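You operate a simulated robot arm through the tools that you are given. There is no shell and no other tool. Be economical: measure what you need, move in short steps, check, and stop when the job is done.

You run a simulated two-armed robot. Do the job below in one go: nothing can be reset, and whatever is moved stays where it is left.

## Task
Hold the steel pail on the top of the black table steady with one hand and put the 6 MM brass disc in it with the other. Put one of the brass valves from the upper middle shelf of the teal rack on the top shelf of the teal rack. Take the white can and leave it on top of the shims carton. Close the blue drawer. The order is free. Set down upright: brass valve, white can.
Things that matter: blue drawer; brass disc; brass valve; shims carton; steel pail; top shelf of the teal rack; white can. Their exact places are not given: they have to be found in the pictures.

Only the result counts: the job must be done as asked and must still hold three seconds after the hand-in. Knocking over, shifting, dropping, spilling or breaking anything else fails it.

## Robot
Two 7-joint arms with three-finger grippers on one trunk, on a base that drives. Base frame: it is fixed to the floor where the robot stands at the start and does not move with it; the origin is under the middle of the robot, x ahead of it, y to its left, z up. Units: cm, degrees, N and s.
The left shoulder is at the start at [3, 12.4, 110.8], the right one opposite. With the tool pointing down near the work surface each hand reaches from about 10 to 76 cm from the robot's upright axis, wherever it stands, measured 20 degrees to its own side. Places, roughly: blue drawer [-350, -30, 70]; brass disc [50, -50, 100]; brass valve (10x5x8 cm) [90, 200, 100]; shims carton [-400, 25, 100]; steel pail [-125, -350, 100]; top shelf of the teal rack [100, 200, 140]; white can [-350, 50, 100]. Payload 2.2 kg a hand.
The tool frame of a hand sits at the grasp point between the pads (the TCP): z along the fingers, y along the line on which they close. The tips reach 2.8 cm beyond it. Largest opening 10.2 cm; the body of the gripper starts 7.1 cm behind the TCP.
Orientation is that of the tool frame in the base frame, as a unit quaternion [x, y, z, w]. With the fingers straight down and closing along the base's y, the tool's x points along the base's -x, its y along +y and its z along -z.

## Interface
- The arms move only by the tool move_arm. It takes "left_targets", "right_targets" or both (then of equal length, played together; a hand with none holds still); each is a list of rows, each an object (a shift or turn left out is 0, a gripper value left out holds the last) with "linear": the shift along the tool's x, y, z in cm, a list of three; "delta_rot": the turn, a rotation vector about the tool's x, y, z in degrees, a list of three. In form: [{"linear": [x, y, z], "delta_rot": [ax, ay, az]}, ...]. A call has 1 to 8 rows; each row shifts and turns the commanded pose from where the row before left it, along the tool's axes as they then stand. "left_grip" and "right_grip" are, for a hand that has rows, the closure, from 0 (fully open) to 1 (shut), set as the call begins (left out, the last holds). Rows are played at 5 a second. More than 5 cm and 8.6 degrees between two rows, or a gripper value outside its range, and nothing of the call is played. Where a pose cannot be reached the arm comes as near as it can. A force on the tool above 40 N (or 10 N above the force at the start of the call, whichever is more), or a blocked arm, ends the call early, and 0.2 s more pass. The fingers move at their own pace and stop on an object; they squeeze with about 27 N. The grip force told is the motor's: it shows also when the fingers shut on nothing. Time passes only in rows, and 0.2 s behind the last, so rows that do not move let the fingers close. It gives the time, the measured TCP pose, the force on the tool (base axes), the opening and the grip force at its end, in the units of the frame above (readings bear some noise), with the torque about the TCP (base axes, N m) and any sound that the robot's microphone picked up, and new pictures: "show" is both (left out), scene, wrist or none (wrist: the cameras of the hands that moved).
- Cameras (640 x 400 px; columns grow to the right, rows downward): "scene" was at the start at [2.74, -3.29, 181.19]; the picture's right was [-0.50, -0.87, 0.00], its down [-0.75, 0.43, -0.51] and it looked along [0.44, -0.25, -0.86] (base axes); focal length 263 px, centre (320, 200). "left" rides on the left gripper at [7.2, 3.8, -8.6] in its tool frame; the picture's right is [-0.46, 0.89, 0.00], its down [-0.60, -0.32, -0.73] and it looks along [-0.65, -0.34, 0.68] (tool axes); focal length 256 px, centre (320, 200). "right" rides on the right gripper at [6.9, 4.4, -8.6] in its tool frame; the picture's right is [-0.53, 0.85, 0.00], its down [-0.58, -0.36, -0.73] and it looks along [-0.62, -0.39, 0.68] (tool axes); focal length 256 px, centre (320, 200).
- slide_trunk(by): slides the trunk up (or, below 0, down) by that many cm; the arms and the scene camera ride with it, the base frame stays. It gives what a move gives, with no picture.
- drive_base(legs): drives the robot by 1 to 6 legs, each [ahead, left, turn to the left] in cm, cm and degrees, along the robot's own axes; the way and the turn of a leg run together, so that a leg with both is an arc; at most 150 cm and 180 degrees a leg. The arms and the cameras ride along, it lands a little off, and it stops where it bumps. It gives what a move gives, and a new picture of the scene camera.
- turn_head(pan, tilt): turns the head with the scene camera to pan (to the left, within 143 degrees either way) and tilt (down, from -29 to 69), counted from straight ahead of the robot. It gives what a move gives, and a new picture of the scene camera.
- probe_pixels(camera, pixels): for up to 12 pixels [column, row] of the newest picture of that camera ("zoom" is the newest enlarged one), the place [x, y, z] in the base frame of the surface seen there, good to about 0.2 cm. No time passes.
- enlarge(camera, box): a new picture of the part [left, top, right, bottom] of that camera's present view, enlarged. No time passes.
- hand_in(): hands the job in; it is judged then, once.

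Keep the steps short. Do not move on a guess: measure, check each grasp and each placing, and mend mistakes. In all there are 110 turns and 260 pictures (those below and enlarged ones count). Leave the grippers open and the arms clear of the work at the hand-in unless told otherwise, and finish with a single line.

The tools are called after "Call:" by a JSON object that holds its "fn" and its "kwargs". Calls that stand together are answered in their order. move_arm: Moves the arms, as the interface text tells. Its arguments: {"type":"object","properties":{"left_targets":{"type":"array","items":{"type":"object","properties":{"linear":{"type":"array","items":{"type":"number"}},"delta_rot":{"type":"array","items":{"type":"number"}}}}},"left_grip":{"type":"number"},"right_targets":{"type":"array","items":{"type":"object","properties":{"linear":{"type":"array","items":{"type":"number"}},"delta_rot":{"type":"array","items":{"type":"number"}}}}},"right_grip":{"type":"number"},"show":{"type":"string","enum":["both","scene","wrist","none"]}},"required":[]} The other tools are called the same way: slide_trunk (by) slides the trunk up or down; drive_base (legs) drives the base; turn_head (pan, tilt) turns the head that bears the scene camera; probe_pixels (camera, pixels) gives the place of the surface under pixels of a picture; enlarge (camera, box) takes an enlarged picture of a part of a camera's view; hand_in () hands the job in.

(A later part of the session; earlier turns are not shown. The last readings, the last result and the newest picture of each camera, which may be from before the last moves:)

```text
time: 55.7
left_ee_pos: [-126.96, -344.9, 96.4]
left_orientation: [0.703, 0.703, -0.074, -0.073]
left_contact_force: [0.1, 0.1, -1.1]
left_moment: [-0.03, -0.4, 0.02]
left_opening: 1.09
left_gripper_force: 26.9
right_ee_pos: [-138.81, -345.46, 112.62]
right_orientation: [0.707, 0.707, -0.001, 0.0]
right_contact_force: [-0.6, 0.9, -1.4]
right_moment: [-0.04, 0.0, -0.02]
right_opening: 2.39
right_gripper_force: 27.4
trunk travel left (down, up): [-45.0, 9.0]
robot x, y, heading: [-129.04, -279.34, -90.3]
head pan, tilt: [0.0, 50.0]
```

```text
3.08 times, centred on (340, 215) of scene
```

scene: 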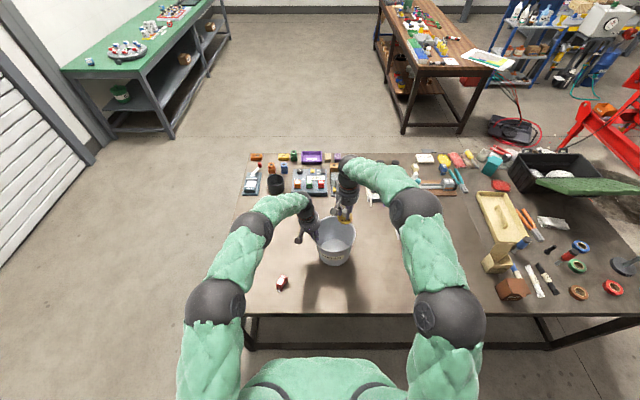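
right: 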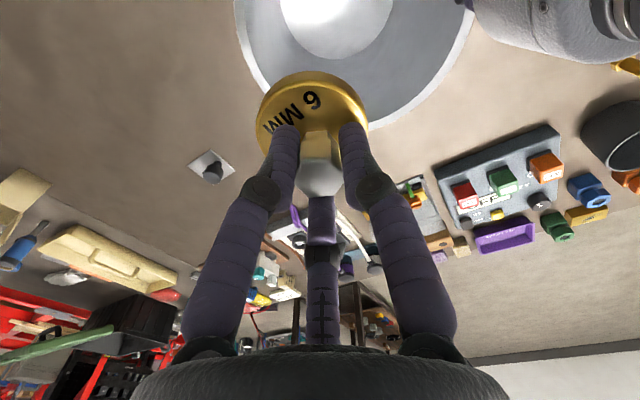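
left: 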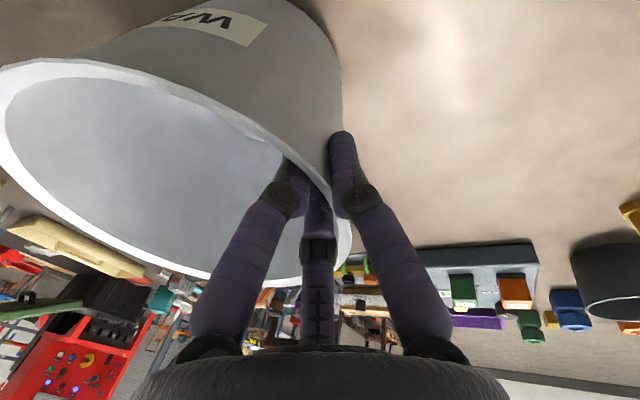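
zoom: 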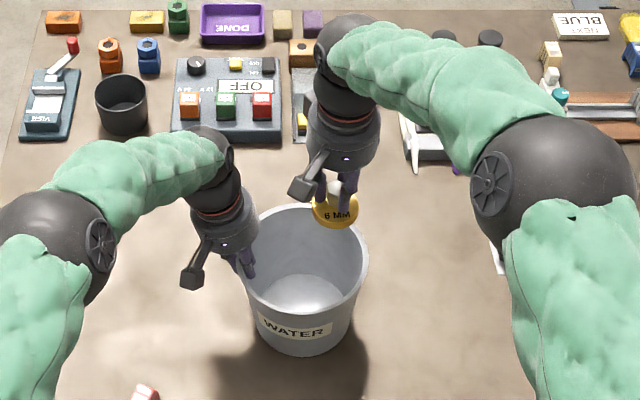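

There is enough clearance, about 13 cm between the hand axes. I'll lower the disc into the pail in two stages.

Call:
{"fn": "move_arm", "kwargs": {"right_targets": [{"linear": [0, 0.5, 4]}, {"linear": [0, 0, 4]}, {"linear": [0, 0, 4]}, {}], "show": "none"}}

Call:
{"fn": "move_arm", "kwargs": {"right_targets": [{"linear": [0, 0, 3.5]}, {"linear": [0, 0, 3.5]}, {"linear": [0, 0, 2.8]}, {}], "show": "both"}}

Call:
{"fn": "enlarge", "kwargs": {"camera": "scene", "box": [280, 150, 400, 280]}}

```text
time: 56.7
left_ee_pos: [-127.0, -344.99, 96.33]
left_orientation: [0.703, 0.703, -0.075, -0.073]
left_contact_force: [0.2, -0.2, 0.4]
left_moment: [-0.03, -0.43, 0.0]
left_opening: 1.07
left_gripper_force: 27.1
right_ee_pos: [-138.17, -345.21, 100.49]
right_orientation: [0.707, 0.707, -0.001, 0.0]
right_contact_force: [0.2, 0.4, -2.0]
right_moment: [-0.03, 0.02, 0.03]
right_opening: 2.43
right_gripper_force: 27.2
trunk travel left (down, up): [-45.0, 9.0]
robot x, y, heading: [-128.87, -279.42, -90.1]
head pan, tilt: [0.0, 50.0]
```

```text
time: 57.7
left_ee_pos: [-126.99, -345.03, 96.37]
left_orientation: [0.703, 0.703, -0.074, -0.074]
left_contact_force: [-0.3, 0.1, -0.3]
left_moment: [-0.01, -0.36, -0.03]
left_opening: 1.07
left_gripper_force: 27.3
right_ee_pos: [-138.25, -345.39, 90.68]
right_orientation: [0.707, 0.707, -0.001, 0.0]
right_contact_force: [-0.4, 0.0, -2.3]
right_moment: [0.0, 0.03, 0.0]
right_opening: 2.37
right_gripper_force: 27.0
trunk travel left (down, up): [-45.0, 9.0]
robot x, y, heading: [-129.27, -279.31, -89.9]
head pan, tilt: [0.0, 50.0]
```

scene: 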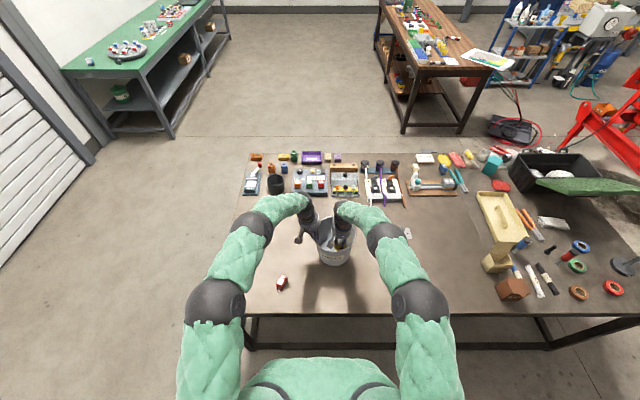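
right: 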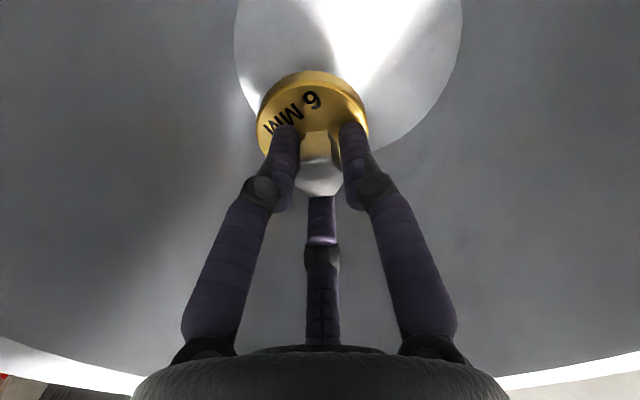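

```text
3.08 times, centred on (340, 215) of scene
```

zoom: 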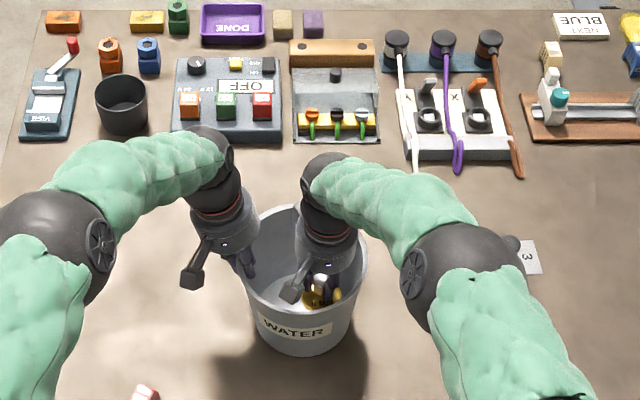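

The disc is inside the pail and nothing is touching. I'll open the right gripper to about 4.7 cm to let the disc go.

Call:
{"fn": "move_arm", "kwargs": {"right_targets": [{}, {}, {}], "right_grip": 0.54, "show": "wrist"}}

```text
time: 58.5
left_ee_pos: [-126.97, -345.11, 96.37]
left_orientation: [0.703, 0.704, -0.073, -0.074]
left_contact_force: [-0.1, -0.2, -1.2]
left_moment: [0.02, -0.55, 0.03]
left_opening: 1.09
left_gripper_force: 27.1
right_ee_pos: [-138.39, -345.42, 90.61]
right_orientation: [0.707, 0.707, 0.0, 0.001]
right_contact_force: [-0.3, 0.3, 0.4]
right_moment: [-0.03, 0.03, 0.01]
right_opening: 4.68
right_gripper_force: 0.1
trunk travel left (down, up): [-45.0, 9.0]
robot x, y, heading: [-129.11, -279.1, -89.8]
head pan, tilt: [0.0, 50.0]
```

right: 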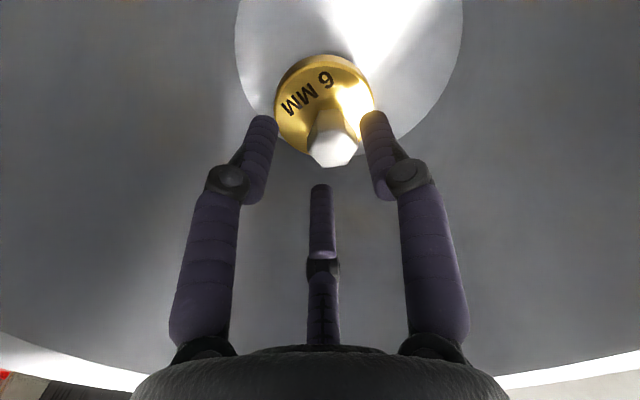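

The disc rests upright on the pail floor. I'll lift the right hand straight out and take it back to the right.

Call:
{"fn": "move_arm", "kwargs": {"right_targets": [{"linear": [0, 0, -4.5]}, {"linear": [0, 0, -4.5]}, {"linear": [0, 0, -4.5]}, {"linear": [0, 0, -4.5]}, {"linear": [0, 0, -4.5]}, {"linear": [0, 0, -4.5]}, {"linear": [0, 0, -4.5]}, {"linear": [0, 0, -2.5]}], "show": "none"}}

Call:
{"fn": "move_arm", "kwargs": {"right_targets": [{"linear": [3.5, -2.6, 0]}, {"linear": [3.5, -2.6, 0]}, {"linear": [3.5, -2.6, 0]}, {"linear": [3.5, -2.6, 0]}, {"linear": [3.5, -2.6, 0]}, {"linear": [3.5, -2.6, 0]}, {"linear": [3.5, -2.6, 0]}, {"linear": [3.5, -2.6, 0]}], "show": "scene"}}

Call:
{"fn": "enlarge", "kwargs": {"camera": "scene", "box": [270, 180, 390, 280]}}

```text
time: 60.3
left_ee_pos: [-126.98, -344.95, 96.31]
left_orientation: [0.703, 0.703, -0.074, -0.074]
left_contact_force: [0.5, 0.7, -1.3]
left_moment: [-0.02, -0.55, 0.01]
left_opening: 1.08
left_gripper_force: 27.0
right_ee_pos: [-138.35, -345.55, 124.7]
right_orientation: [0.707, 0.707, 0.0, 0.0]
right_contact_force: [0.2, 0.3, 0.0]
right_moment: [0.01, 0.0, -0.03]
right_opening: 4.68
right_gripper_force: 0.1
trunk travel left (down, up): [-45.0, 9.0]
robot x, y, heading: [-129.31, -279.31, -90.3]
head pan, tilt: [0.0, 50.0]
```

```text
time: 62.1
left_ee_pos: [-127.05, -344.95, 96.66]
left_orientation: [0.704, 0.703, -0.074, -0.074]
left_contact_force: [-0.7, -0.4, -1.1]
left_moment: [0.01, -0.51, 0.03]
left_opening: 1.07
left_gripper_force: 26.1
right_ee_pos: [-159.19, -317.3, 124.6]
right_orientation: [0.706, 0.708, 0.0, 0.0]
right_contact_force: [-0.4, -0.4, 0.2]
right_moment: [-0.04, -0.02, -0.02]
right_opening: 4.66
right_gripper_force: 0.1
trunk travel left (down, up): [-45.0, 9.0]
robot x, y, heading: [-129.22, -279.22, -90.1]
head pan, tilt: [0.0, 50.0]
```

scene: 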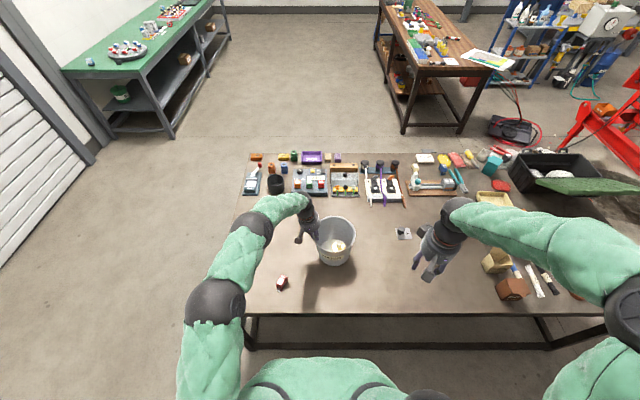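

```text
4.00 times, centred on (330, 230) of scene
```

zoom: 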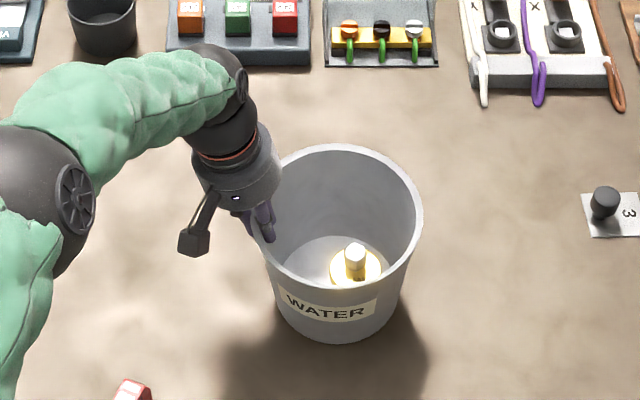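

The disc is in the pail. I'll open the left gripper gently and lift it straight up, then bring it back.

Call:
{"fn": "move_arm", "kwargs": {"left_targets": [{}, {}, {}], "left_grip": 0.4, "show": "none"}}

Call:
{"fn": "move_arm", "kwargs": {"left_targets": [{"linear": [0, -0.42, -1.96]}, {"linear": [0, -0.84, -3.9]}, {"linear": [0, -0.94, -4.4]}, {"linear": [0, -0.94, -4.4]}, {"linear": [0, -0.94, -4.4]}, {"linear": [0, -0.94, -4.4]}, {"linear": [0, -0.94, -4.4]}, {}], "show": "none"}}

Call:
{"fn": "move_arm", "kwargs": {"left_targets": [{"linear": [3.75, 1, 0], "delta_rot": [-6, 0, 0]}, {"linear": [3.75, 1.34, 0], "delta_rot": [-6, 0, 0]}, {"linear": [3.75, 1.34, 0]}, {"linear": [3.75, 1.34, 0]}, {"linear": [3.75, 1.34, 0]}, {"linear": [3.75, 1.34, 0]}, {"linear": [3.75, 1.34, 0]}, {"linear": [3.75, 1.34, 0]}], "show": "scene"}}

Call:
{"fn": "enlarge", "kwargs": {"camera": "scene", "box": [270, 180, 390, 280]}}

```text
time: 62.9
left_ee_pos: [-127.01, -344.97, 96.4]
left_orientation: [0.703, 0.703, -0.074, -0.074]
left_contact_force: [0.3, 0.1, -0.8]
left_moment: [-0.02, 0.03, -0.01]
left_opening: 6.15
left_gripper_force: 0.0
right_ee_pos: [-159.08, -317.57, 124.43]
right_orientation: [0.707, 0.707, 0.001, 0.0]
right_contact_force: [-0.1, -0.3, -0.2]
right_moment: [0.0, -0.01, -0.01]
right_opening: 4.69
right_gripper_force: 0.0
trunk travel left (down, up): [-45.0, 9.0]
robot x, y, heading: [-129.24, -278.84, -90.1]
head pan, tilt: [0.0, 50.0]
```

```text
time: 64.7
left_ee_pos: [-126.98, -345.06, 124.97]
left_orientation: [0.703, 0.703, -0.074, -0.073]
left_contact_force: [1.0, -0.3, -0.4]
left_moment: [0.03, 0.01, -0.02]
left_opening: 6.11
left_gripper_force: 0.1
right_ee_pos: [-159.24, -317.58, 124.51]
right_orientation: [0.707, 0.707, 0.0, 0.0]
right_contact_force: [-0.2, -0.5, -0.4]
right_moment: [0.02, 0.0, -0.03]
right_opening: 4.7
right_gripper_force: 0.0
trunk travel left (down, up): [-45.0, 9.0]
robot x, y, heading: [-129.41, -279.27, -89.9]
head pan, tilt: [0.0, 50.0]
```

```text
time: 66.5
left_ee_pos: [-116.58, -314.77, 124.91]
left_orientation: [0.707, 0.707, 0.0, 0.001]
left_contact_force: [-0.2, 0.2, 0.0]
left_moment: [-0.03, 0.05, 0.0]
left_opening: 6.1
left_gripper_force: 0.1
right_ee_pos: [-159.09, -317.37, 124.66]
right_orientation: [0.707, 0.707, -0.001, 0.0]
right_contact_force: [0.1, 1.1, 0.1]
right_moment: [-0.03, -0.01, 0.02]
right_opening: 4.7
right_gripper_force: 0.1
trunk travel left (down, up): [-45.0, 9.0]
robot x, y, heading: [-129.11, -279.26, -90.2]
head pan, tilt: [0.0, 50.0]
```

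scene: 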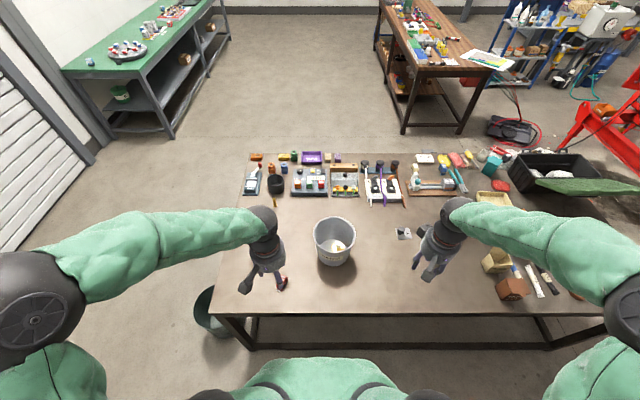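

```text
4.00 times, centred on (330, 230) of scene
```

zoom: 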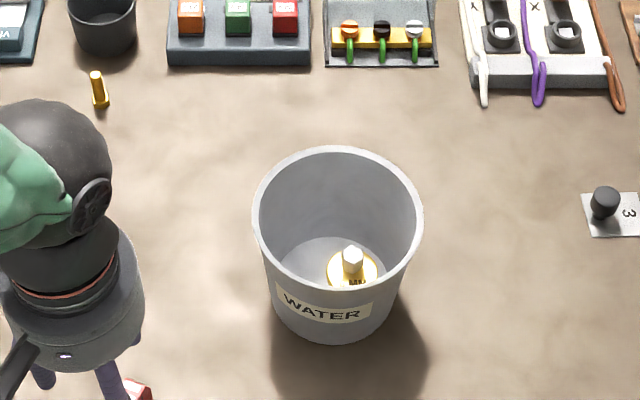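

The pail stands upright with the 6 MM disc inside, so that part is done. Next is the white bench with the blue drawer around x -350. I'll go back the way I came, turn to face -x, and drive across the clear floor.

Call:
{"fn": "drive_base", "kwargs": {"legs": [[-20, 0, 0], [0, 122, 0], [-140, 0, 0], [-130, 0, 0], [0, 0, -90]]}}

Call:
{"fn": "turn_head", "kwargs": {"pan": 0, "tilt": 20}}

```text
time: 90.4
left_ee_pos: [-47.61, -1.68, 124.88]
left_orientation: [1.0, -0.005, 0.0, 0.0]
left_contact_force: [1.2, 0.3, 0.4]
left_moment: [-0.02, -0.01, 0.01]
left_opening: 6.12
left_gripper_force: 0.0
right_ee_pos: [-49.67, 41.01, 124.52]
right_orientation: [1.0, -0.005, 0.0, 0.0]
right_contact_force: [0.8, -1.1, -0.1]
right_moment: [-0.04, -0.03, -0.01]
right_opening: 4.7
right_gripper_force: 0.0
trunk travel left (down, up): [-45.0, 9.0]
robot x, y, heading: [-11.47, 10.6, 179.6]
head pan, tilt: [0.0, 50.0]
```

scene: 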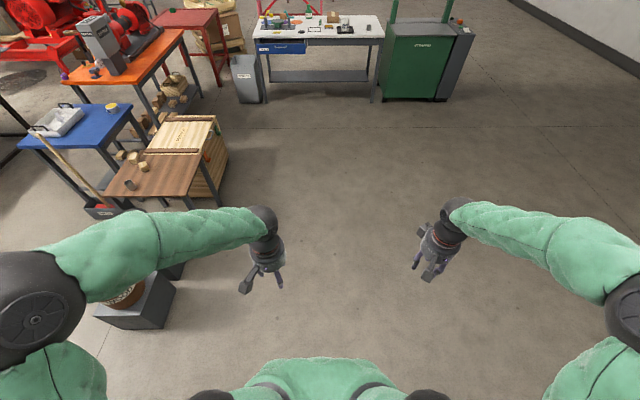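

```text
time: 91.3
left_ee_pos: [-47.6, -1.57, 124.84]
left_orientation: [1.0, -0.005, 0.0, 0.0]
left_contact_force: [0.3, 0.4, 0.9]
left_moment: [0.02, 0.03, -0.02]
left_opening: 6.13
left_gripper_force: 0.1
right_ee_pos: [-49.44, 40.9, 124.54]
right_orientation: [1.0, -0.005, 0.0, -0.001]
right_contact_force: [-0.6, -0.1, -0.1]
right_moment: [0.02, 0.0, -0.02]
right_opening: 4.67
right_gripper_force: 0.0
trunk travel left (down, up): [-45.0, 9.0]
robot x, y, heading: [-11.15, 10.69, 179.3]
head pan, tilt: [0.0, 20.0]
```

scene: 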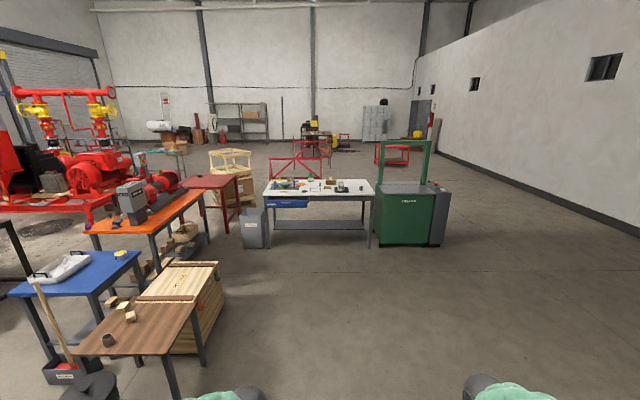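

Call:
{"fn": "enlarge", "kwargs": {"camera": "scene", "box": [230, 165, 390, 255]}}

Call:
{"fn": "probe_pixels", "kwargs": {"camera": "scene", "pixels": [[268, 200], [370, 196], [287, 203], [254, 230], [270, 245], [368, 244], [400, 225], [220, 300], [205, 265], [320, 300]]}}

```text
4.00 times, centred on (310, 210) of scene
```

zoom: 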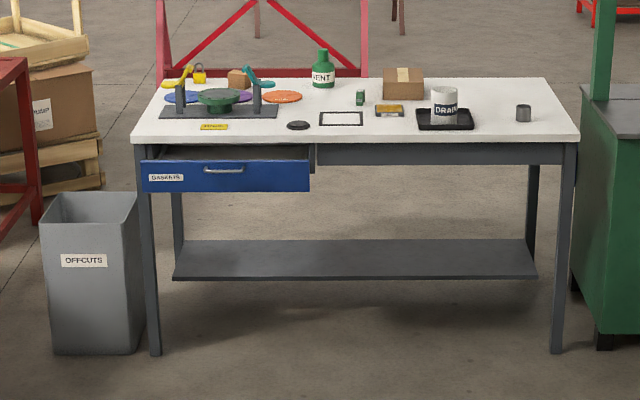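

```text
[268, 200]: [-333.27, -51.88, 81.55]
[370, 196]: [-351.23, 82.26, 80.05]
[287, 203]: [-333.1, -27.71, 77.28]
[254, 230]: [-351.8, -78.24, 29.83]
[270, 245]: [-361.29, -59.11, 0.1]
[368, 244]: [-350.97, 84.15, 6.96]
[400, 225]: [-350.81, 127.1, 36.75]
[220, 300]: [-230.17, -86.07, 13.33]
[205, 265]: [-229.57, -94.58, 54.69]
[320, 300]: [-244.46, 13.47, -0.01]
```

The drawer stands open about 17 cm, with its front at x -333, y -28 and z 77. On the bench are the white "DRAIN" can in a tray and the brown carton. I'll drive over to x ≈ -285.

Call:
{"fn": "drive_base", "kwargs": {"legs": [[140, 0, 0], [132, -8, 0.5]]}}

Call:
{"fn": "turn_head", "kwargs": {"pan": 0, "tilt": 45}}

```text
time: 104.5
left_ee_pos: [-317.6, 4.53, 124.82]
left_orientation: [1.0, 0.015, 0.0, 0.0]
left_contact_force: [0.6, 0.1, 0.8]
left_moment: [0.0, -0.01, 0.02]
left_opening: 6.12
left_gripper_force: 0.1
right_ee_pos: [-321.16, 46.99, 124.41]
right_orientation: [1.0, 0.014, 0.0, 0.0]
right_contact_force: [0.2, 0.9, 0.2]
right_moment: [0.0, -0.03, -0.01]
right_opening: 4.7
right_gripper_force: 0.0
trunk travel left (down, up): [-45.0, 9.0]
robot x, y, heading: [-282.2, 18.27, -178.4]
head pan, tilt: [0.0, 20.0]
```

scene: 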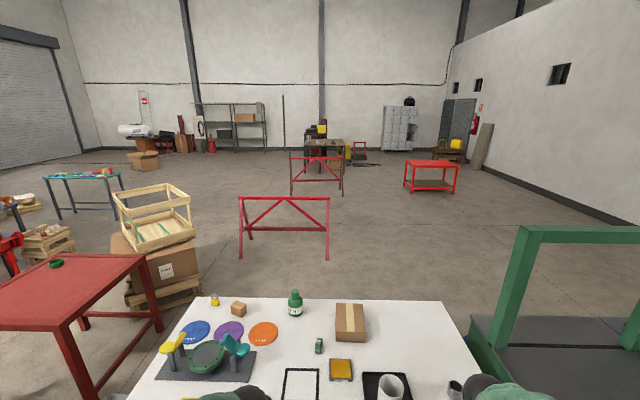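

```text
time: 105.4
left_ee_pos: [-317.51, 4.51, 124.83]
left_orientation: [1.0, 0.013, 0.0, 0.0]
left_contact_force: [-0.2, 0.2, 0.5]
left_moment: [-0.03, -0.03, -0.01]
left_opening: 6.1
left_gripper_force: 0.0
right_ee_pos: [-321.17, 47.04, 124.45]
right_orientation: [1.0, 0.014, 0.0, 0.0]
right_contact_force: [-0.3, 0.9, 0.6]
right_moment: [0.0, 0.03, 0.05]
right_opening: 4.7
right_gripper_force: 0.2
trunk travel left (down, up): [-45.0, 9.0]
robot x, y, heading: [-281.72, 18.03, -178.6]
head pan, tilt: [0.0, 45.0]
```

scene: 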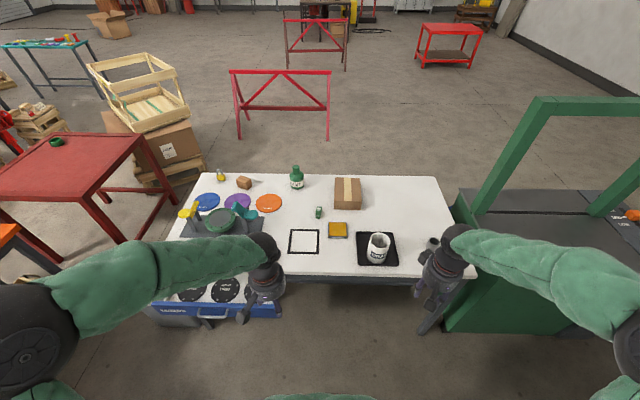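

Call:
{"fn": "enlarge", "kwargs": {"camera": "scene", "box": [290, 160, 450, 280]}}

```text
3.33 times, centred on (370, 220) of scene
```

zoom: 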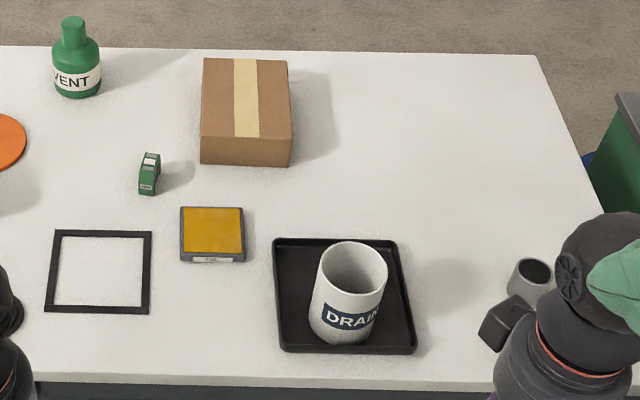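

Call:
{"fn": "probe_pixels", "kwargs": {"camera": "zoom", "pixels": [[203, 62], [287, 62], [205, 137], [290, 137], [247, 100], [320, 265], [387, 265], [352, 243], [350, 298], [345, 335], [350, 280], [290, 300]]}}

Call:
{"fn": "enlarge", "kwargs": {"camera": "scene", "box": [325, 170, 375, 215]}}

Call:
{"fn": "enlarge", "kwargs": {"camera": "scene", "box": [130, 160, 290, 330]}}

```text
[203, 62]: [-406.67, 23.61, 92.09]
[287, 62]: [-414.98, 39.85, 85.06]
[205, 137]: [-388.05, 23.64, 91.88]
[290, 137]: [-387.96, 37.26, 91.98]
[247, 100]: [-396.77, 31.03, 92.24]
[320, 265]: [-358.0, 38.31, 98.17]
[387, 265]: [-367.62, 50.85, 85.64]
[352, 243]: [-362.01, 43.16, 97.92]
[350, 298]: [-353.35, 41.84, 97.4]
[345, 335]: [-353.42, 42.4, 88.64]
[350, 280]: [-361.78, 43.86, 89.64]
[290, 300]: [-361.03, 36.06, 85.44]
```

```text
8.89 times, centred on (350, 192) of scene
```

zoom: 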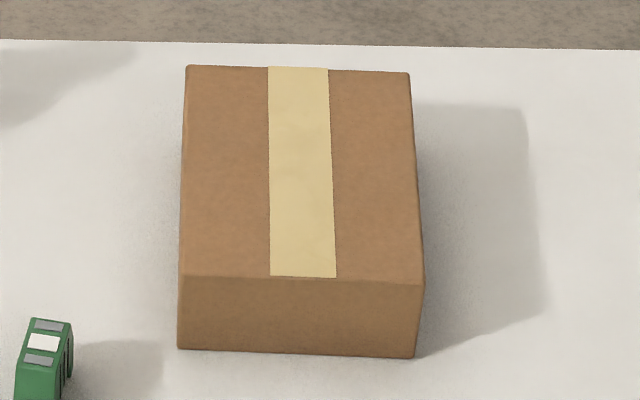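

```text
2.35 times, centred on (210, 245) of scene
```

zoom: 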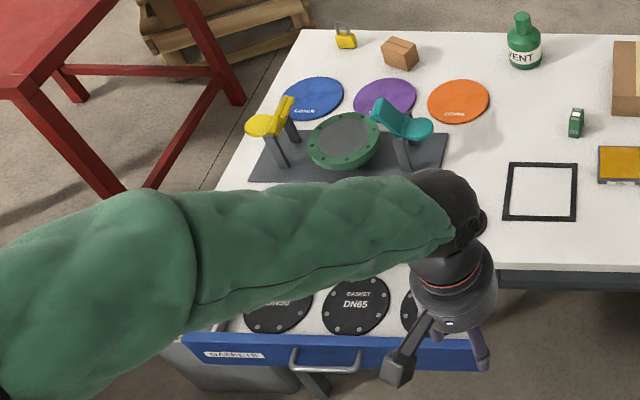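

The carton's top is x -406.7..-388, y 23.6..37.3 at z 92, and the can's centre is about (-357.7, 42.7) with its rim at z 98. The drawer blocks the way closer, so I'll close it first and measure its front in the present zoom.

Call:
{"fn": "probe_pixels", "kwargs": {"camera": "zoom", "pixels": [[200, 345], [230, 356], [280, 352], [325, 370], [300, 362], [360, 350], [380, 345], [375, 358], [230, 335], [540, 275], [280, 385], [200, 230]]}}

Call:
{"fn": "turn_head", "kwargs": {"pan": 10, "tilt": 68}}

```text
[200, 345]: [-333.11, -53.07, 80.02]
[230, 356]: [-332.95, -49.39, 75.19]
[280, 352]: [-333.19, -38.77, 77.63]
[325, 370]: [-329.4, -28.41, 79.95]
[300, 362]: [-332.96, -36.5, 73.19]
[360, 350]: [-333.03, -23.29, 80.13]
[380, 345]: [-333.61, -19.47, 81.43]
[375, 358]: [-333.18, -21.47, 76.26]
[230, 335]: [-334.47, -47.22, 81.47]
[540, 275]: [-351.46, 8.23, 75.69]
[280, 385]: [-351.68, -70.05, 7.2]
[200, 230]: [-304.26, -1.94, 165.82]
```

```text
time: 106.3
left_ee_pos: [-317.57, 4.54, 124.77]
left_orientation: [1.0, 0.013, -0.001, 0.0]
left_contact_force: [0.3, 0.6, -0.3]
left_moment: [-0.03, 0.03, -0.02]
left_opening: 6.12
left_gripper_force: 0.1
right_ee_pos: [-321.11, 46.94, 124.5]
right_orientation: [1.0, 0.014, 0.0, 0.0]
right_contact_force: [0.4, -0.3, -0.6]
right_moment: [0.04, -0.01, 0.02]
right_opening: 4.71
right_gripper_force: 0.0
trunk travel left (down, up): [-45.0, 9.0]
robot x, y, heading: [-282.48, 18.19, -178.8]
head pan, tilt: [10.0, 68.0]
```

scene: 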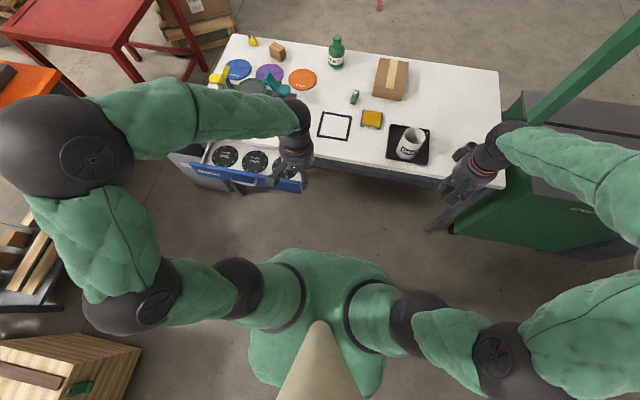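

The drawer front face is x -333, z 72–81.5, with the handle at y -36..-20. I'll push just right of the handle, at y ≈ -15, with the left fingers closed and tilted 45° forward. First I'll move sideways, tilt and close.

Call:
{"fn": "move_arm", "kwargs": {"left_targets": [{"linear": [0, 2.44, 0], "delta_rot": [0, -5.625, 0]}, {"linear": [0, 2.44, 0], "delta_rot": [0, -5.625, 0]}, {"linear": [0, 2.44, 0], "delta_rot": [0, -5.625, 0]}, {"linear": [0, 2.44, 0], "delta_rot": [0, -5.625, 0]}, {"linear": [0, 2.44, 0], "delta_rot": [0, -5.625, 0]}, {"linear": [0, 2.44, 0], "delta_rot": [0, -5.625, 0]}, {"linear": [0, 2.44, 0], "delta_rot": [0, -5.625, 0]}, {"linear": [0, 2.44, 0], "delta_rot": [0, -5.625, 0]}], "left_grip": 1, "show": "none"}}

Call:
{"fn": "move_arm", "kwargs": {"left_targets": [{"linear": [3, 0, 3.5]}, {"linear": [3, 0, 3.5]}, {"linear": [3, 0, 3.5]}, {"linear": [3, 0, 3.5]}, {"linear": [3, 0, 3.5]}, {"linear": [3, 0, 3.5]}, {"linear": [3, 0, 3.5]}, {}], "show": "both"}}

```text
time: 108.1
left_ee_pos: [-317.04, -15.03, 124.84]
left_orientation: [0.924, 0.012, -0.383, 0.005]
left_contact_force: [0.1, 0.3, -0.3]
left_moment: [0.04, 0.02, -0.05]
left_opening: 0.22
left_gripper_force: 26.9
right_ee_pos: [-321.32, 46.9, 124.57]
right_orientation: [1.0, 0.014, 0.0, 0.0]
right_contact_force: [-1.1, 0.0, 0.1]
right_moment: [0.01, 0.01, -0.03]
right_opening: 4.68
right_gripper_force: 0.1
trunk travel left (down, up): [-45.0, 9.0]
robot x, y, heading: [-282.09, 18.04, -178.4]
head pan, tilt: [10.0, 68.0]
```

```text
time: 109.9
left_ee_pos: [-319.4, -14.8, 92.52]
left_orientation: [0.924, 0.013, -0.382, 0.006]
left_contact_force: [1.0, 0.7, 0.5]
left_moment: [-0.03, 0.01, 0.02]
left_opening: 0.21
left_gripper_force: 27.5
right_ee_pos: [-321.02, 47.03, 124.5]
right_orientation: [1.0, 0.013, 0.0, 0.001]
right_contact_force: [1.0, 0.2, -0.5]
right_moment: [-0.01, 0.04, 0.03]
right_opening: 4.71
right_gripper_force: 0.0
trunk travel left (down, up): [-45.0, 9.0]
robot x, y, heading: [-281.86, 18.07, -178.5]
head pan, tilt: [10.0, 68.0]
```

scene: 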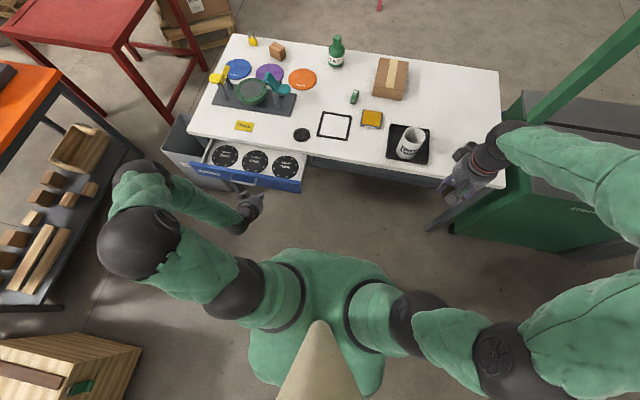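
left: 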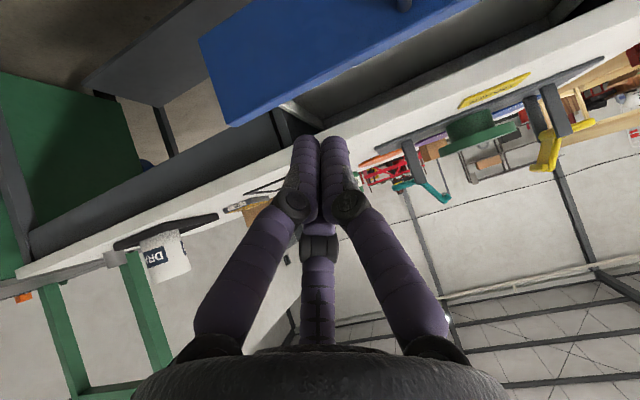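

Clear. I'll go down 13.5 cm to drawer-front height.

Call:
{"fn": "move_arm", "kwargs": {"left_targets": [{"linear": [3.2, 0, 3.2]}, {"linear": [3.2, 0, 3.2]}, {"linear": [3.2, 0, 3.2]}, {}], "show": "none"}}

Call:
{"fn": "move_arm", "kwargs": {"left_targets": [{"linear": [-2.5, 0, 2.5]}, {"linear": [-2.5, 0, 2.5]}, {}], "show": "both"}}

```text
time: 110.9
left_ee_pos: [-319.34, -15.0, 79.17]
left_orientation: [0.924, 0.013, -0.382, 0.005]
left_contact_force: [0.7, -0.3, -0.5]
left_moment: [-0.01, -0.04, -0.01]
left_opening: 0.2
left_gripper_force: 26.9
right_ee_pos: [-321.18, 46.96, 124.53]
right_orientation: [1.0, 0.014, 0.0, 0.0]
right_contact_force: [-0.2, 0.8, -0.5]
right_moment: [-0.02, -0.01, -0.02]
right_opening: 4.67
right_gripper_force: 0.1
trunk travel left (down, up): [-45.0, 9.0]
robot x, y, heading: [-282.13, 18.3, -178.4]
head pan, tilt: [10.0, 68.0]
```

```text
time: 111.7
left_ee_pos: [-326.36, -15.13, 79.17]
left_orientation: [0.924, 0.013, -0.382, 0.005]
left_contact_force: [0.6, 0.0, 0.5]
left_moment: [0.0, 0.0, 0.03]
left_opening: 0.22
left_gripper_force: 26.3
right_ee_pos: [-321.2, 46.91, 124.49]
right_orientation: [1.0, 0.014, 0.0, 0.0]
right_contact_force: [-0.1, 0.3, -0.3]
right_moment: [-0.02, 0.02, 0.01]
right_opening: 4.67
right_gripper_force: 0.2
trunk travel left (down, up): [-45.0, 9.0]
robot x, y, heading: [-282.19, 18.2, -178.3]
head pan, tilt: [10.0, 68.0]
```

scene: 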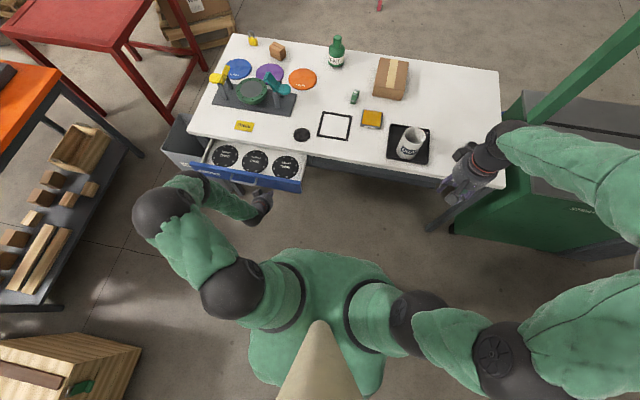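
left: 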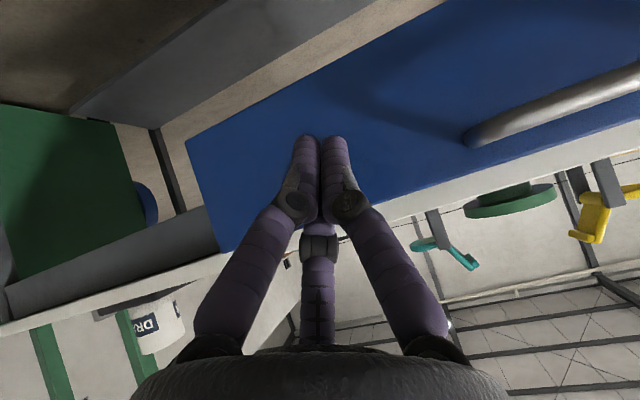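

Aligned on the panel right of the handle. I'll push forward in 2.1 cm steps, watching the force.

Call:
{"fn": "move_arm", "kwargs": {"left_targets": [{"linear": [-1.5, 0, 1.5]}, {"linear": [-1.5, 0, 1.5]}, {"linear": [-1.5, 0, 1.5]}, {"linear": [-1.5, 0, 1.5]}, {"linear": [-1.5, 0, 1.5]}, {"linear": [-1.5, 0, 1.5]}, {"linear": [-1.5, 0, 1.5]}, {"linear": [-1.5, 0, 1.5]}], "show": "scene"}}

```text
time: 113.5
left_ee_pos: [-343.52, -15.74, 79.17]
left_orientation: [0.924, 0.013, -0.383, 0.006]
left_contact_force: [0.6, 0.3, -1.2]
left_moment: [0.0, 0.02, 0.05]
left_opening: 0.21
left_gripper_force: 27.0
right_ee_pos: [-321.17, 47.02, 124.47]
right_orientation: [1.0, 0.013, 0.0, 0.0]
right_contact_force: [-0.1, 0.8, -0.4]
right_moment: [0.0, 0.03, 0.02]
right_opening: 4.72
right_gripper_force: 0.1
trunk travel left (down, up): [-45.0, 9.0]
robot x, y, heading: [-281.67, 18.01, -178.2]
head pan, tilt: [10.0, 68.0]
```

scene: 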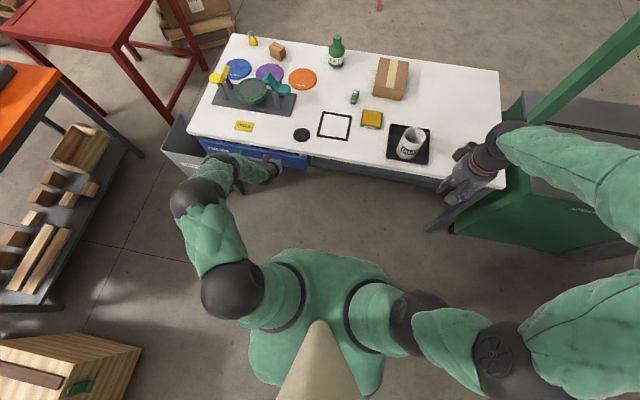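

The drawer slides easily; its front is at about -345.8. I'll continue slowly to the stop.

Call:
{"fn": "move_arm", "kwargs": {"left_targets": [{"linear": [-0.8, 0, 0.8]}, {"linear": [-0.8, 0, 0.8]}, {"linear": [-0.7, 0, 0.7]}, {"linear": [-0.5, 0, 0.5]}, {"linear": [-0.4, 0, 0.4]}, {"linear": [-0.4, 0, 0.4]}, {"linear": [-0.3, 0, 0.3]}], "show": "scene"}}

```text
time: 114.3
left_ee_pos: [-345.44, -15.79, 78.5]
left_orientation: [0.927, 0.017, -0.375, 0.003]
left_contact_force: [4.1, 0.1, -0.8]
left_moment: [0.0, 0.34, 0.01]
left_opening: 0.22
left_gripper_force: 27.3
right_ee_pos: [-321.01, 46.89, 124.63]
right_orientation: [1.0, 0.015, 0.0, 0.0]
right_contact_force: [-0.2, -0.1, 0.8]
right_moment: [0.01, -0.04, 0.01]
right_opening: 4.69
right_gripper_force: 0.0
trunk travel left (down, up): [-45.0, 9.0]
robot x, y, heading: [-281.73, 18.15, -178.4]
head pan, tilt: [10.0, 68.0]
stopped in row 4 (left hand): the force on the tool passed its limit at 48 N (the readings are from after the stop); the commanded pose is now the measured one
```

scene: 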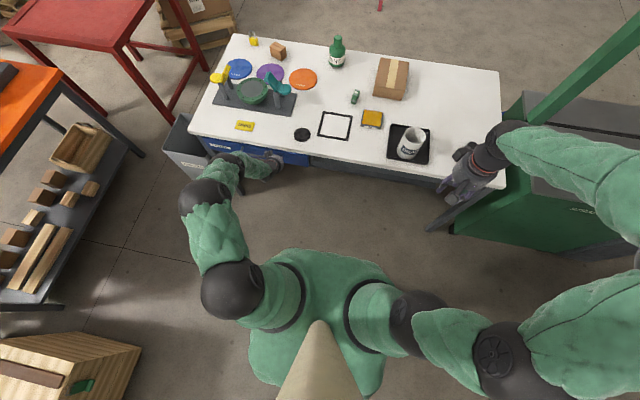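

The force stop triggered with the fingertips at about x -347.5. I'll back the hand off and measure whether the drawer is flush.

Call:
{"fn": "move_arm", "kwargs": {"left_targets": [{"linear": [2.5, 0, -2.5]}, {"linear": [2.5, 0, -2.5]}, {"linear": [2.5, 0, -2.5]}, {"linear": [2.5, 0, -2.5]}, {"linear": [2.5, 0, -2.5]}, {"linear": [2.5, 0, -2.5]}, {}], "show": "both"}}

Call:
{"fn": "enlarge", "kwargs": {"camera": "scene", "box": [150, 30, 350, 190]}}

```text
time: 115.9
left_ee_pos: [-324.73, -14.9, 78.85]
left_orientation: [0.927, 0.017, -0.376, 0.005]
left_contact_force: [0.1, -0.7, -0.1]
left_moment: [0.01, 0.02, 0.0]
left_opening: 0.22
left_gripper_force: 27.0
right_ee_pos: [-321.22, 46.91, 124.5]
right_orientation: [1.0, 0.015, -0.001, 0.0]
right_contact_force: [-0.2, 0.5, -0.3]
right_moment: [-0.01, 0.0, -0.01]
right_opening: 4.7
right_gripper_force: 0.1
trunk travel left (down, up): [-45.0, 9.0]
robot x, y, heading: [-282.54, 18.2, -178.4]
head pan, tilt: [10.0, 68.0]
```

scene: 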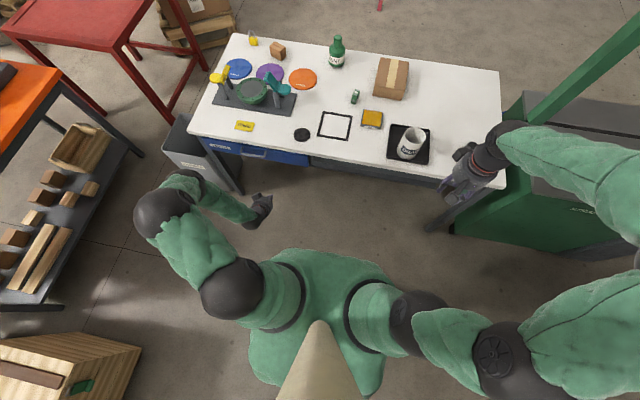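
left: 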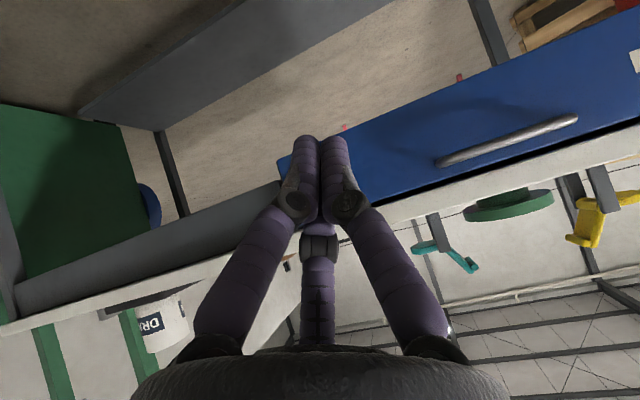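

```text
2.50 times, centred on (250, 110) of scene
```

zoom: 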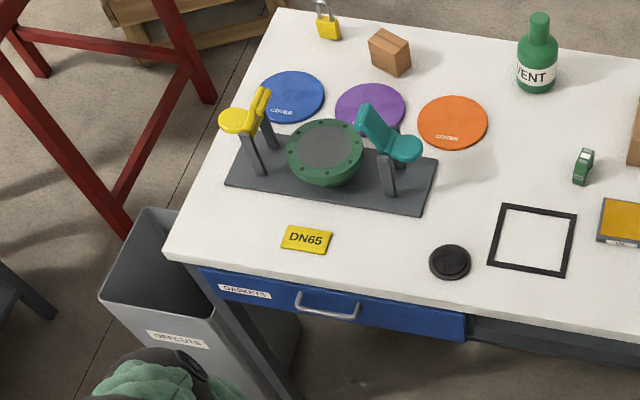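

Call:
{"fn": "probe_pixels", "kwargs": {"camera": "zoom", "pixels": [[250, 305], [420, 325], [440, 330], [210, 275], [500, 335], [540, 340], [460, 298], [300, 275], [560, 308], [460, 320]]}}

Call:
{"fn": "probe_pixels", "kwargs": {"camera": "left", "pixels": [[400, 150], [400, 180], [292, 165], [270, 195], [200, 235], [270, 215], [430, 190], [240, 240], [500, 110]]}}

Call:
{"fn": "enlarge", "kwargs": {"camera": "left", "box": [240, 110, 480, 260]}}

```text
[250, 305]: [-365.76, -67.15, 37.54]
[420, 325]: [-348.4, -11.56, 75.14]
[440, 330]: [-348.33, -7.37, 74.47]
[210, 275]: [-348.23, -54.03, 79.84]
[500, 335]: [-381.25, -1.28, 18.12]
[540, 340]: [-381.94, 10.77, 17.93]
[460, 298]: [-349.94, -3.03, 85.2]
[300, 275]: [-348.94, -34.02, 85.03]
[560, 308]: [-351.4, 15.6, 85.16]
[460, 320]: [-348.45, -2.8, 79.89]
```

```text
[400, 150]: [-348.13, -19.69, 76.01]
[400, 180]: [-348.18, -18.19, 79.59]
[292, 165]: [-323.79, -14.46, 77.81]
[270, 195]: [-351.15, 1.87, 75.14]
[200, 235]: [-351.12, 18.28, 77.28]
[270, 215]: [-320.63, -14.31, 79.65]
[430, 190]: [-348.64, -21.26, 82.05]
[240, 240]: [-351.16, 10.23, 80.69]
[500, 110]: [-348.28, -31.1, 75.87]
```

```text
2.67 times, centred on (360, 185) of left
```

zoom: 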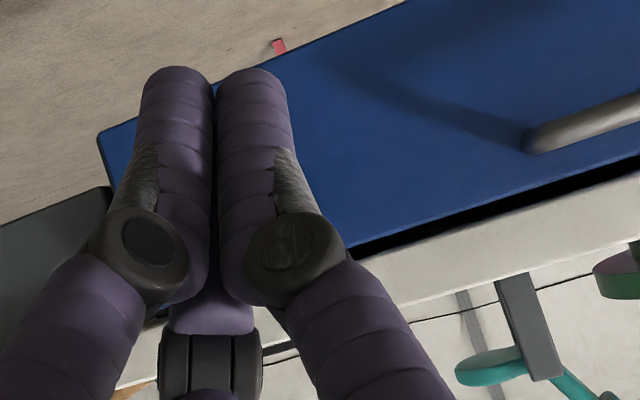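

The drawer face is at x -348.3 and the rail behind it at -351.2. I'll check the right end of the panel for a remaining gap.

Call:
{"fn": "enlarge", "kwargs": {"camera": "scene", "box": [290, 140, 330, 175]}}

```text
11.43 times, centred on (310, 158) of scene
```

zoom: 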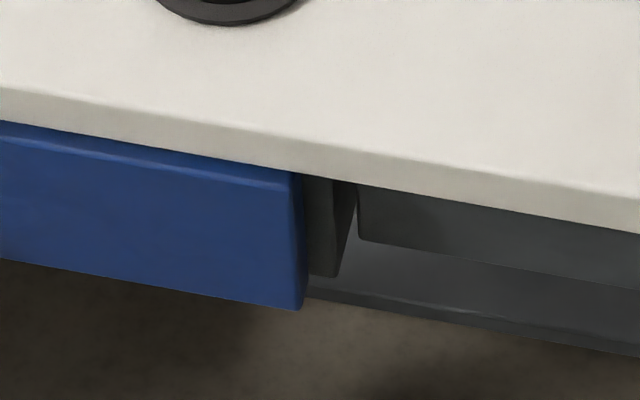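

Call:
{"fn": "probe_pixels", "kwargs": {"camera": "zoom", "pixels": [[298, 240], [303, 250], [320, 230], [332, 250], [340, 220], [350, 200], [380, 220], [290, 180]]}}

```text
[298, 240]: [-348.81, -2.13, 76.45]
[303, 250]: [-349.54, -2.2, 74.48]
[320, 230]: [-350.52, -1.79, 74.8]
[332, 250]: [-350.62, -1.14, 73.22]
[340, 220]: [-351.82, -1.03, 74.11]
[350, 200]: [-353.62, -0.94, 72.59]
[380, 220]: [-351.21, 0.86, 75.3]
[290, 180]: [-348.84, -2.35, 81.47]
```

The panel back sits nearly against the housing at -350.5. I'll give it one more slow push to be sure it is fully home.

Call:
{"fn": "move_arm", "kwargs": {"left_targets": [{"linear": [-2.1, 0, 2.1]}, {"linear": [-2.1, 0, 2.1]}, {"linear": [-2.1, 0, 2.1]}, {"linear": [-2.1, 0, 2.1]}, {"linear": [-2.1, 0, 2.1]}, {"linear": [-2.1, 0, 2.1]}], "show": "none"}}

Call:
{"fn": "move_arm", "kwargs": {"left_targets": [{"linear": [-0.6, 0, 0.6]}, {"linear": [-0.6, 0, 0.6]}, {"linear": [-0.4, 0, 0.4]}, {"linear": [-0.3, 0, 0.3]}, {"linear": [-0.3, 0, 0.3]}, {"linear": [-0.3, 0, 0.3]}, {"linear": [-0.2, 0, 0.2]}, {"linear": [-0.2, 0, 0.2]}], "show": "none"}}

```text
time: 117.3
left_ee_pos: [-342.52, -15.71, 78.54]
left_orientation: [0.927, 0.017, -0.375, 0.003]
left_contact_force: [0.5, -0.1, 0.5]
left_moment: [0.0, 0.01, 0.0]
left_opening: 0.21
left_gripper_force: 26.7
right_ee_pos: [-321.17, 47.01, 124.43]
right_orientation: [1.0, 0.015, 0.001, 0.0]
right_contact_force: [0.7, 0.4, -1.0]
right_moment: [-0.03, -0.03, -0.03]
right_opening: 4.69
right_gripper_force: 0.1
trunk travel left (down, up): [-45.0, 9.0]
robot x, y, heading: [-281.64, 18.13, -178.4]
head pan, tilt: [10.0, 68.0]
```

```text
time: 119.0
left_ee_pos: [-345.49, -15.74, 78.28]
left_orientation: [0.929, 0.018, -0.37, 0.001]
left_contact_force: [13.7, -2.0, 7.1]
left_moment: [-0.01, 0.02, 0.0]
left_opening: 0.22
left_gripper_force: 27.2
right_ee_pos: [-321.02, 46.9, 124.68]
right_orientation: [1.0, 0.016, -0.001, -0.001]
right_contact_force: [0.1, 0.0, 1.1]
right_moment: [-0.01, -0.04, 0.0]
right_opening: 4.67
right_gripper_force: 0.1
trunk travel left (down, up): [-45.0, 9.0]
robot x, y, heading: [-281.48, 18.37, -178.1]
head pan, tilt: [10.0, 68.0]
stopped in row 8 (left hand): the force on the tool passed its limit at 43 N (the readings are from after the stop); the commanded pose is now the measured one
```

It stopped at the same place, so the drawer is fully closed. I'll pull the left hand back, raise it and tilt it upright again.

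Call:
{"fn": "move_arm", "kwargs": {"left_targets": [{"linear": [3, 0, -3]}, {"linear": [3, 0, -3]}, {"linear": [3, 0, -3]}, {"linear": [3, 0, -3]}, {"linear": [3, 0, -3]}, {"linear": [3, 0, -3]}, {"linear": [-3, 0, -3]}, {"linear": [-3, 0, -3]}], "show": "none"}}

Call:
{"fn": "move_arm", "kwargs": {"left_targets": [{"linear": [-3, 0, -3.5]}, {"linear": [-3, 0, -3.5]}, {"linear": [-3, 0, -3.5]}, {"linear": [-3, 0, -3.5]}, {"linear": [-3, 0, -3.5]}, {"linear": [-3, 0, -3.5]}, {"linear": [-3, 0, -3.5]}, {"linear": [-3, 0, -3.5]}], "show": "none"}}

Call:
{"fn": "move_arm", "kwargs": {"left_targets": [{"linear": [0, -1, 0], "delta_rot": [0, 7.3, 0]}, {"linear": [0, -1, 0], "delta_rot": [0, 7.3, 0]}, {"linear": [0, -1, 0], "delta_rot": [0, 7.3, 0]}, {"linear": [0, -1, 0], "delta_rot": [0, 7.3, 0]}, {"linear": [0, -1, 0], "delta_rot": [0, 7.3, 0]}, {"linear": [0, -1, 0], "delta_rot": [0, 7, 0]}], "left_grip": 0.3, "show": "scene"}}

```text
time: 120.8
left_ee_pos: [-320.35, -14.64, 87.28]
left_orientation: [0.928, 0.018, -0.372, 0.002]
left_contact_force: [0.5, 0.1, -0.2]
left_moment: [0.01, 0.01, -0.02]
left_opening: 0.19
left_gripper_force: 27.1
right_ee_pos: [-321.17, 46.8, 124.58]
right_orientation: [1.0, 0.016, 0.0, 0.0]
right_contact_force: [0.1, 0.5, 0.0]
right_moment: [-0.01, 0.01, 0.01]
right_opening: 4.7
right_gripper_force: 0.0
trunk travel left (down, up): [-45.0, 9.0]
robot x, y, heading: [-281.81, 17.86, -178.2]
head pan, tilt: [10.0, 68.0]
```

```text
time: 122.6
left_ee_pos: [-318.5, -15.07, 124.1]
left_orientation: [0.928, 0.018, -0.371, 0.002]
left_contact_force: [-0.6, 0.5, -0.2]
left_moment: [0.01, 0.0, 0.01]
left_opening: 0.22
left_gripper_force: 27.2
right_ee_pos: [-321.0, 46.74, 124.48]
right_orientation: [1.0, 0.016, 0.0, 0.001]
right_contact_force: [0.0, 0.1, 0.2]
right_moment: [-0.01, 0.02, -0.03]
right_opening: 4.68
right_gripper_force: 0.0
trunk travel left (down, up): [-45.0, 9.0]
robot x, y, heading: [-281.9, 17.72, -178.2]
head pan, tilt: [10.0, 68.0]
```

```text
time: 124.0
left_ee_pos: [-318.94, -9.37, 124.11]
left_orientation: [1.0, 0.018, -0.001, -0.005]
left_contact_force: [-0.3, -0.2, 0.1]
left_moment: [0.01, -0.02, 0.01]
left_opening: 7.13
left_gripper_force: 0.1
right_ee_pos: [-321.23, 46.83, 124.37]
right_orientation: [1.0, 0.015, 0.0, 0.0]
right_contact_force: [0.2, 0.2, 0.5]
right_moment: [-0.02, 0.0, 0.01]
right_opening: 4.71
right_gripper_force: 0.1
trunk travel left (down, up): [-45.0, 9.0]
robot x, y, heading: [-281.95, 18.08, -178.1]
head pan, tilt: [10.0, 68.0]
```

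scene: 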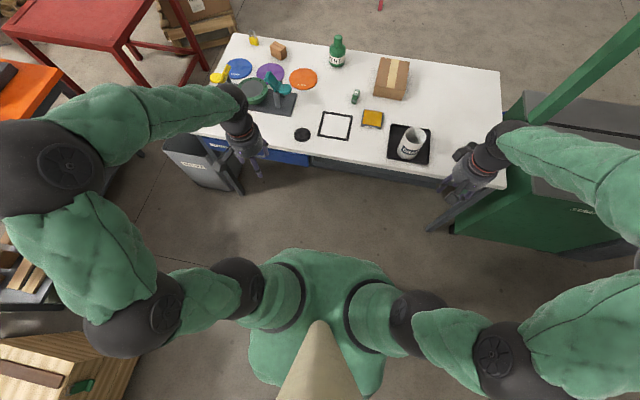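

Now I need to know how close the base can get to the bench, so I'll probe my own body's front.

Call:
{"fn": "probe_pixels", "kwargs": {"camera": "scene", "pixels": [[320, 252], [265, 255], [380, 270], [255, 360], [380, 380], [330, 246], [250, 335], [330, 236]]}}

Call:
{"fn": "enlarge", "kwargs": {"camera": "scene", "box": [360, 40, 460, 190]}}

```text
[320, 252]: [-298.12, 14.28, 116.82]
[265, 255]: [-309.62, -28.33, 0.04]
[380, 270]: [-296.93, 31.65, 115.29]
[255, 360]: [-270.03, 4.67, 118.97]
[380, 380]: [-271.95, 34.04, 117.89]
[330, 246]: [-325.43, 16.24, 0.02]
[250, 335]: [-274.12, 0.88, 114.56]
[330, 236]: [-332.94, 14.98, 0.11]
```

```text
2.67 times, centred on (410, 115) of scene
```

zoom: 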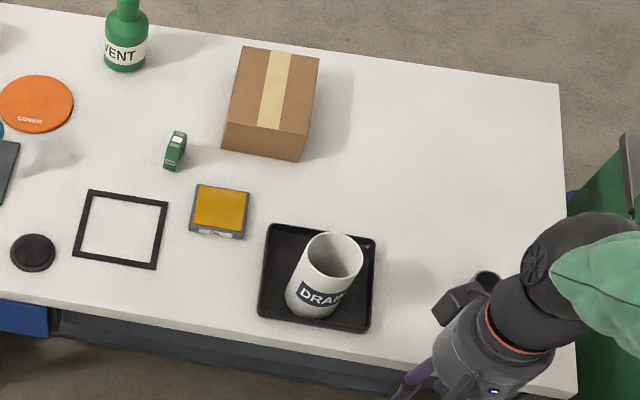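

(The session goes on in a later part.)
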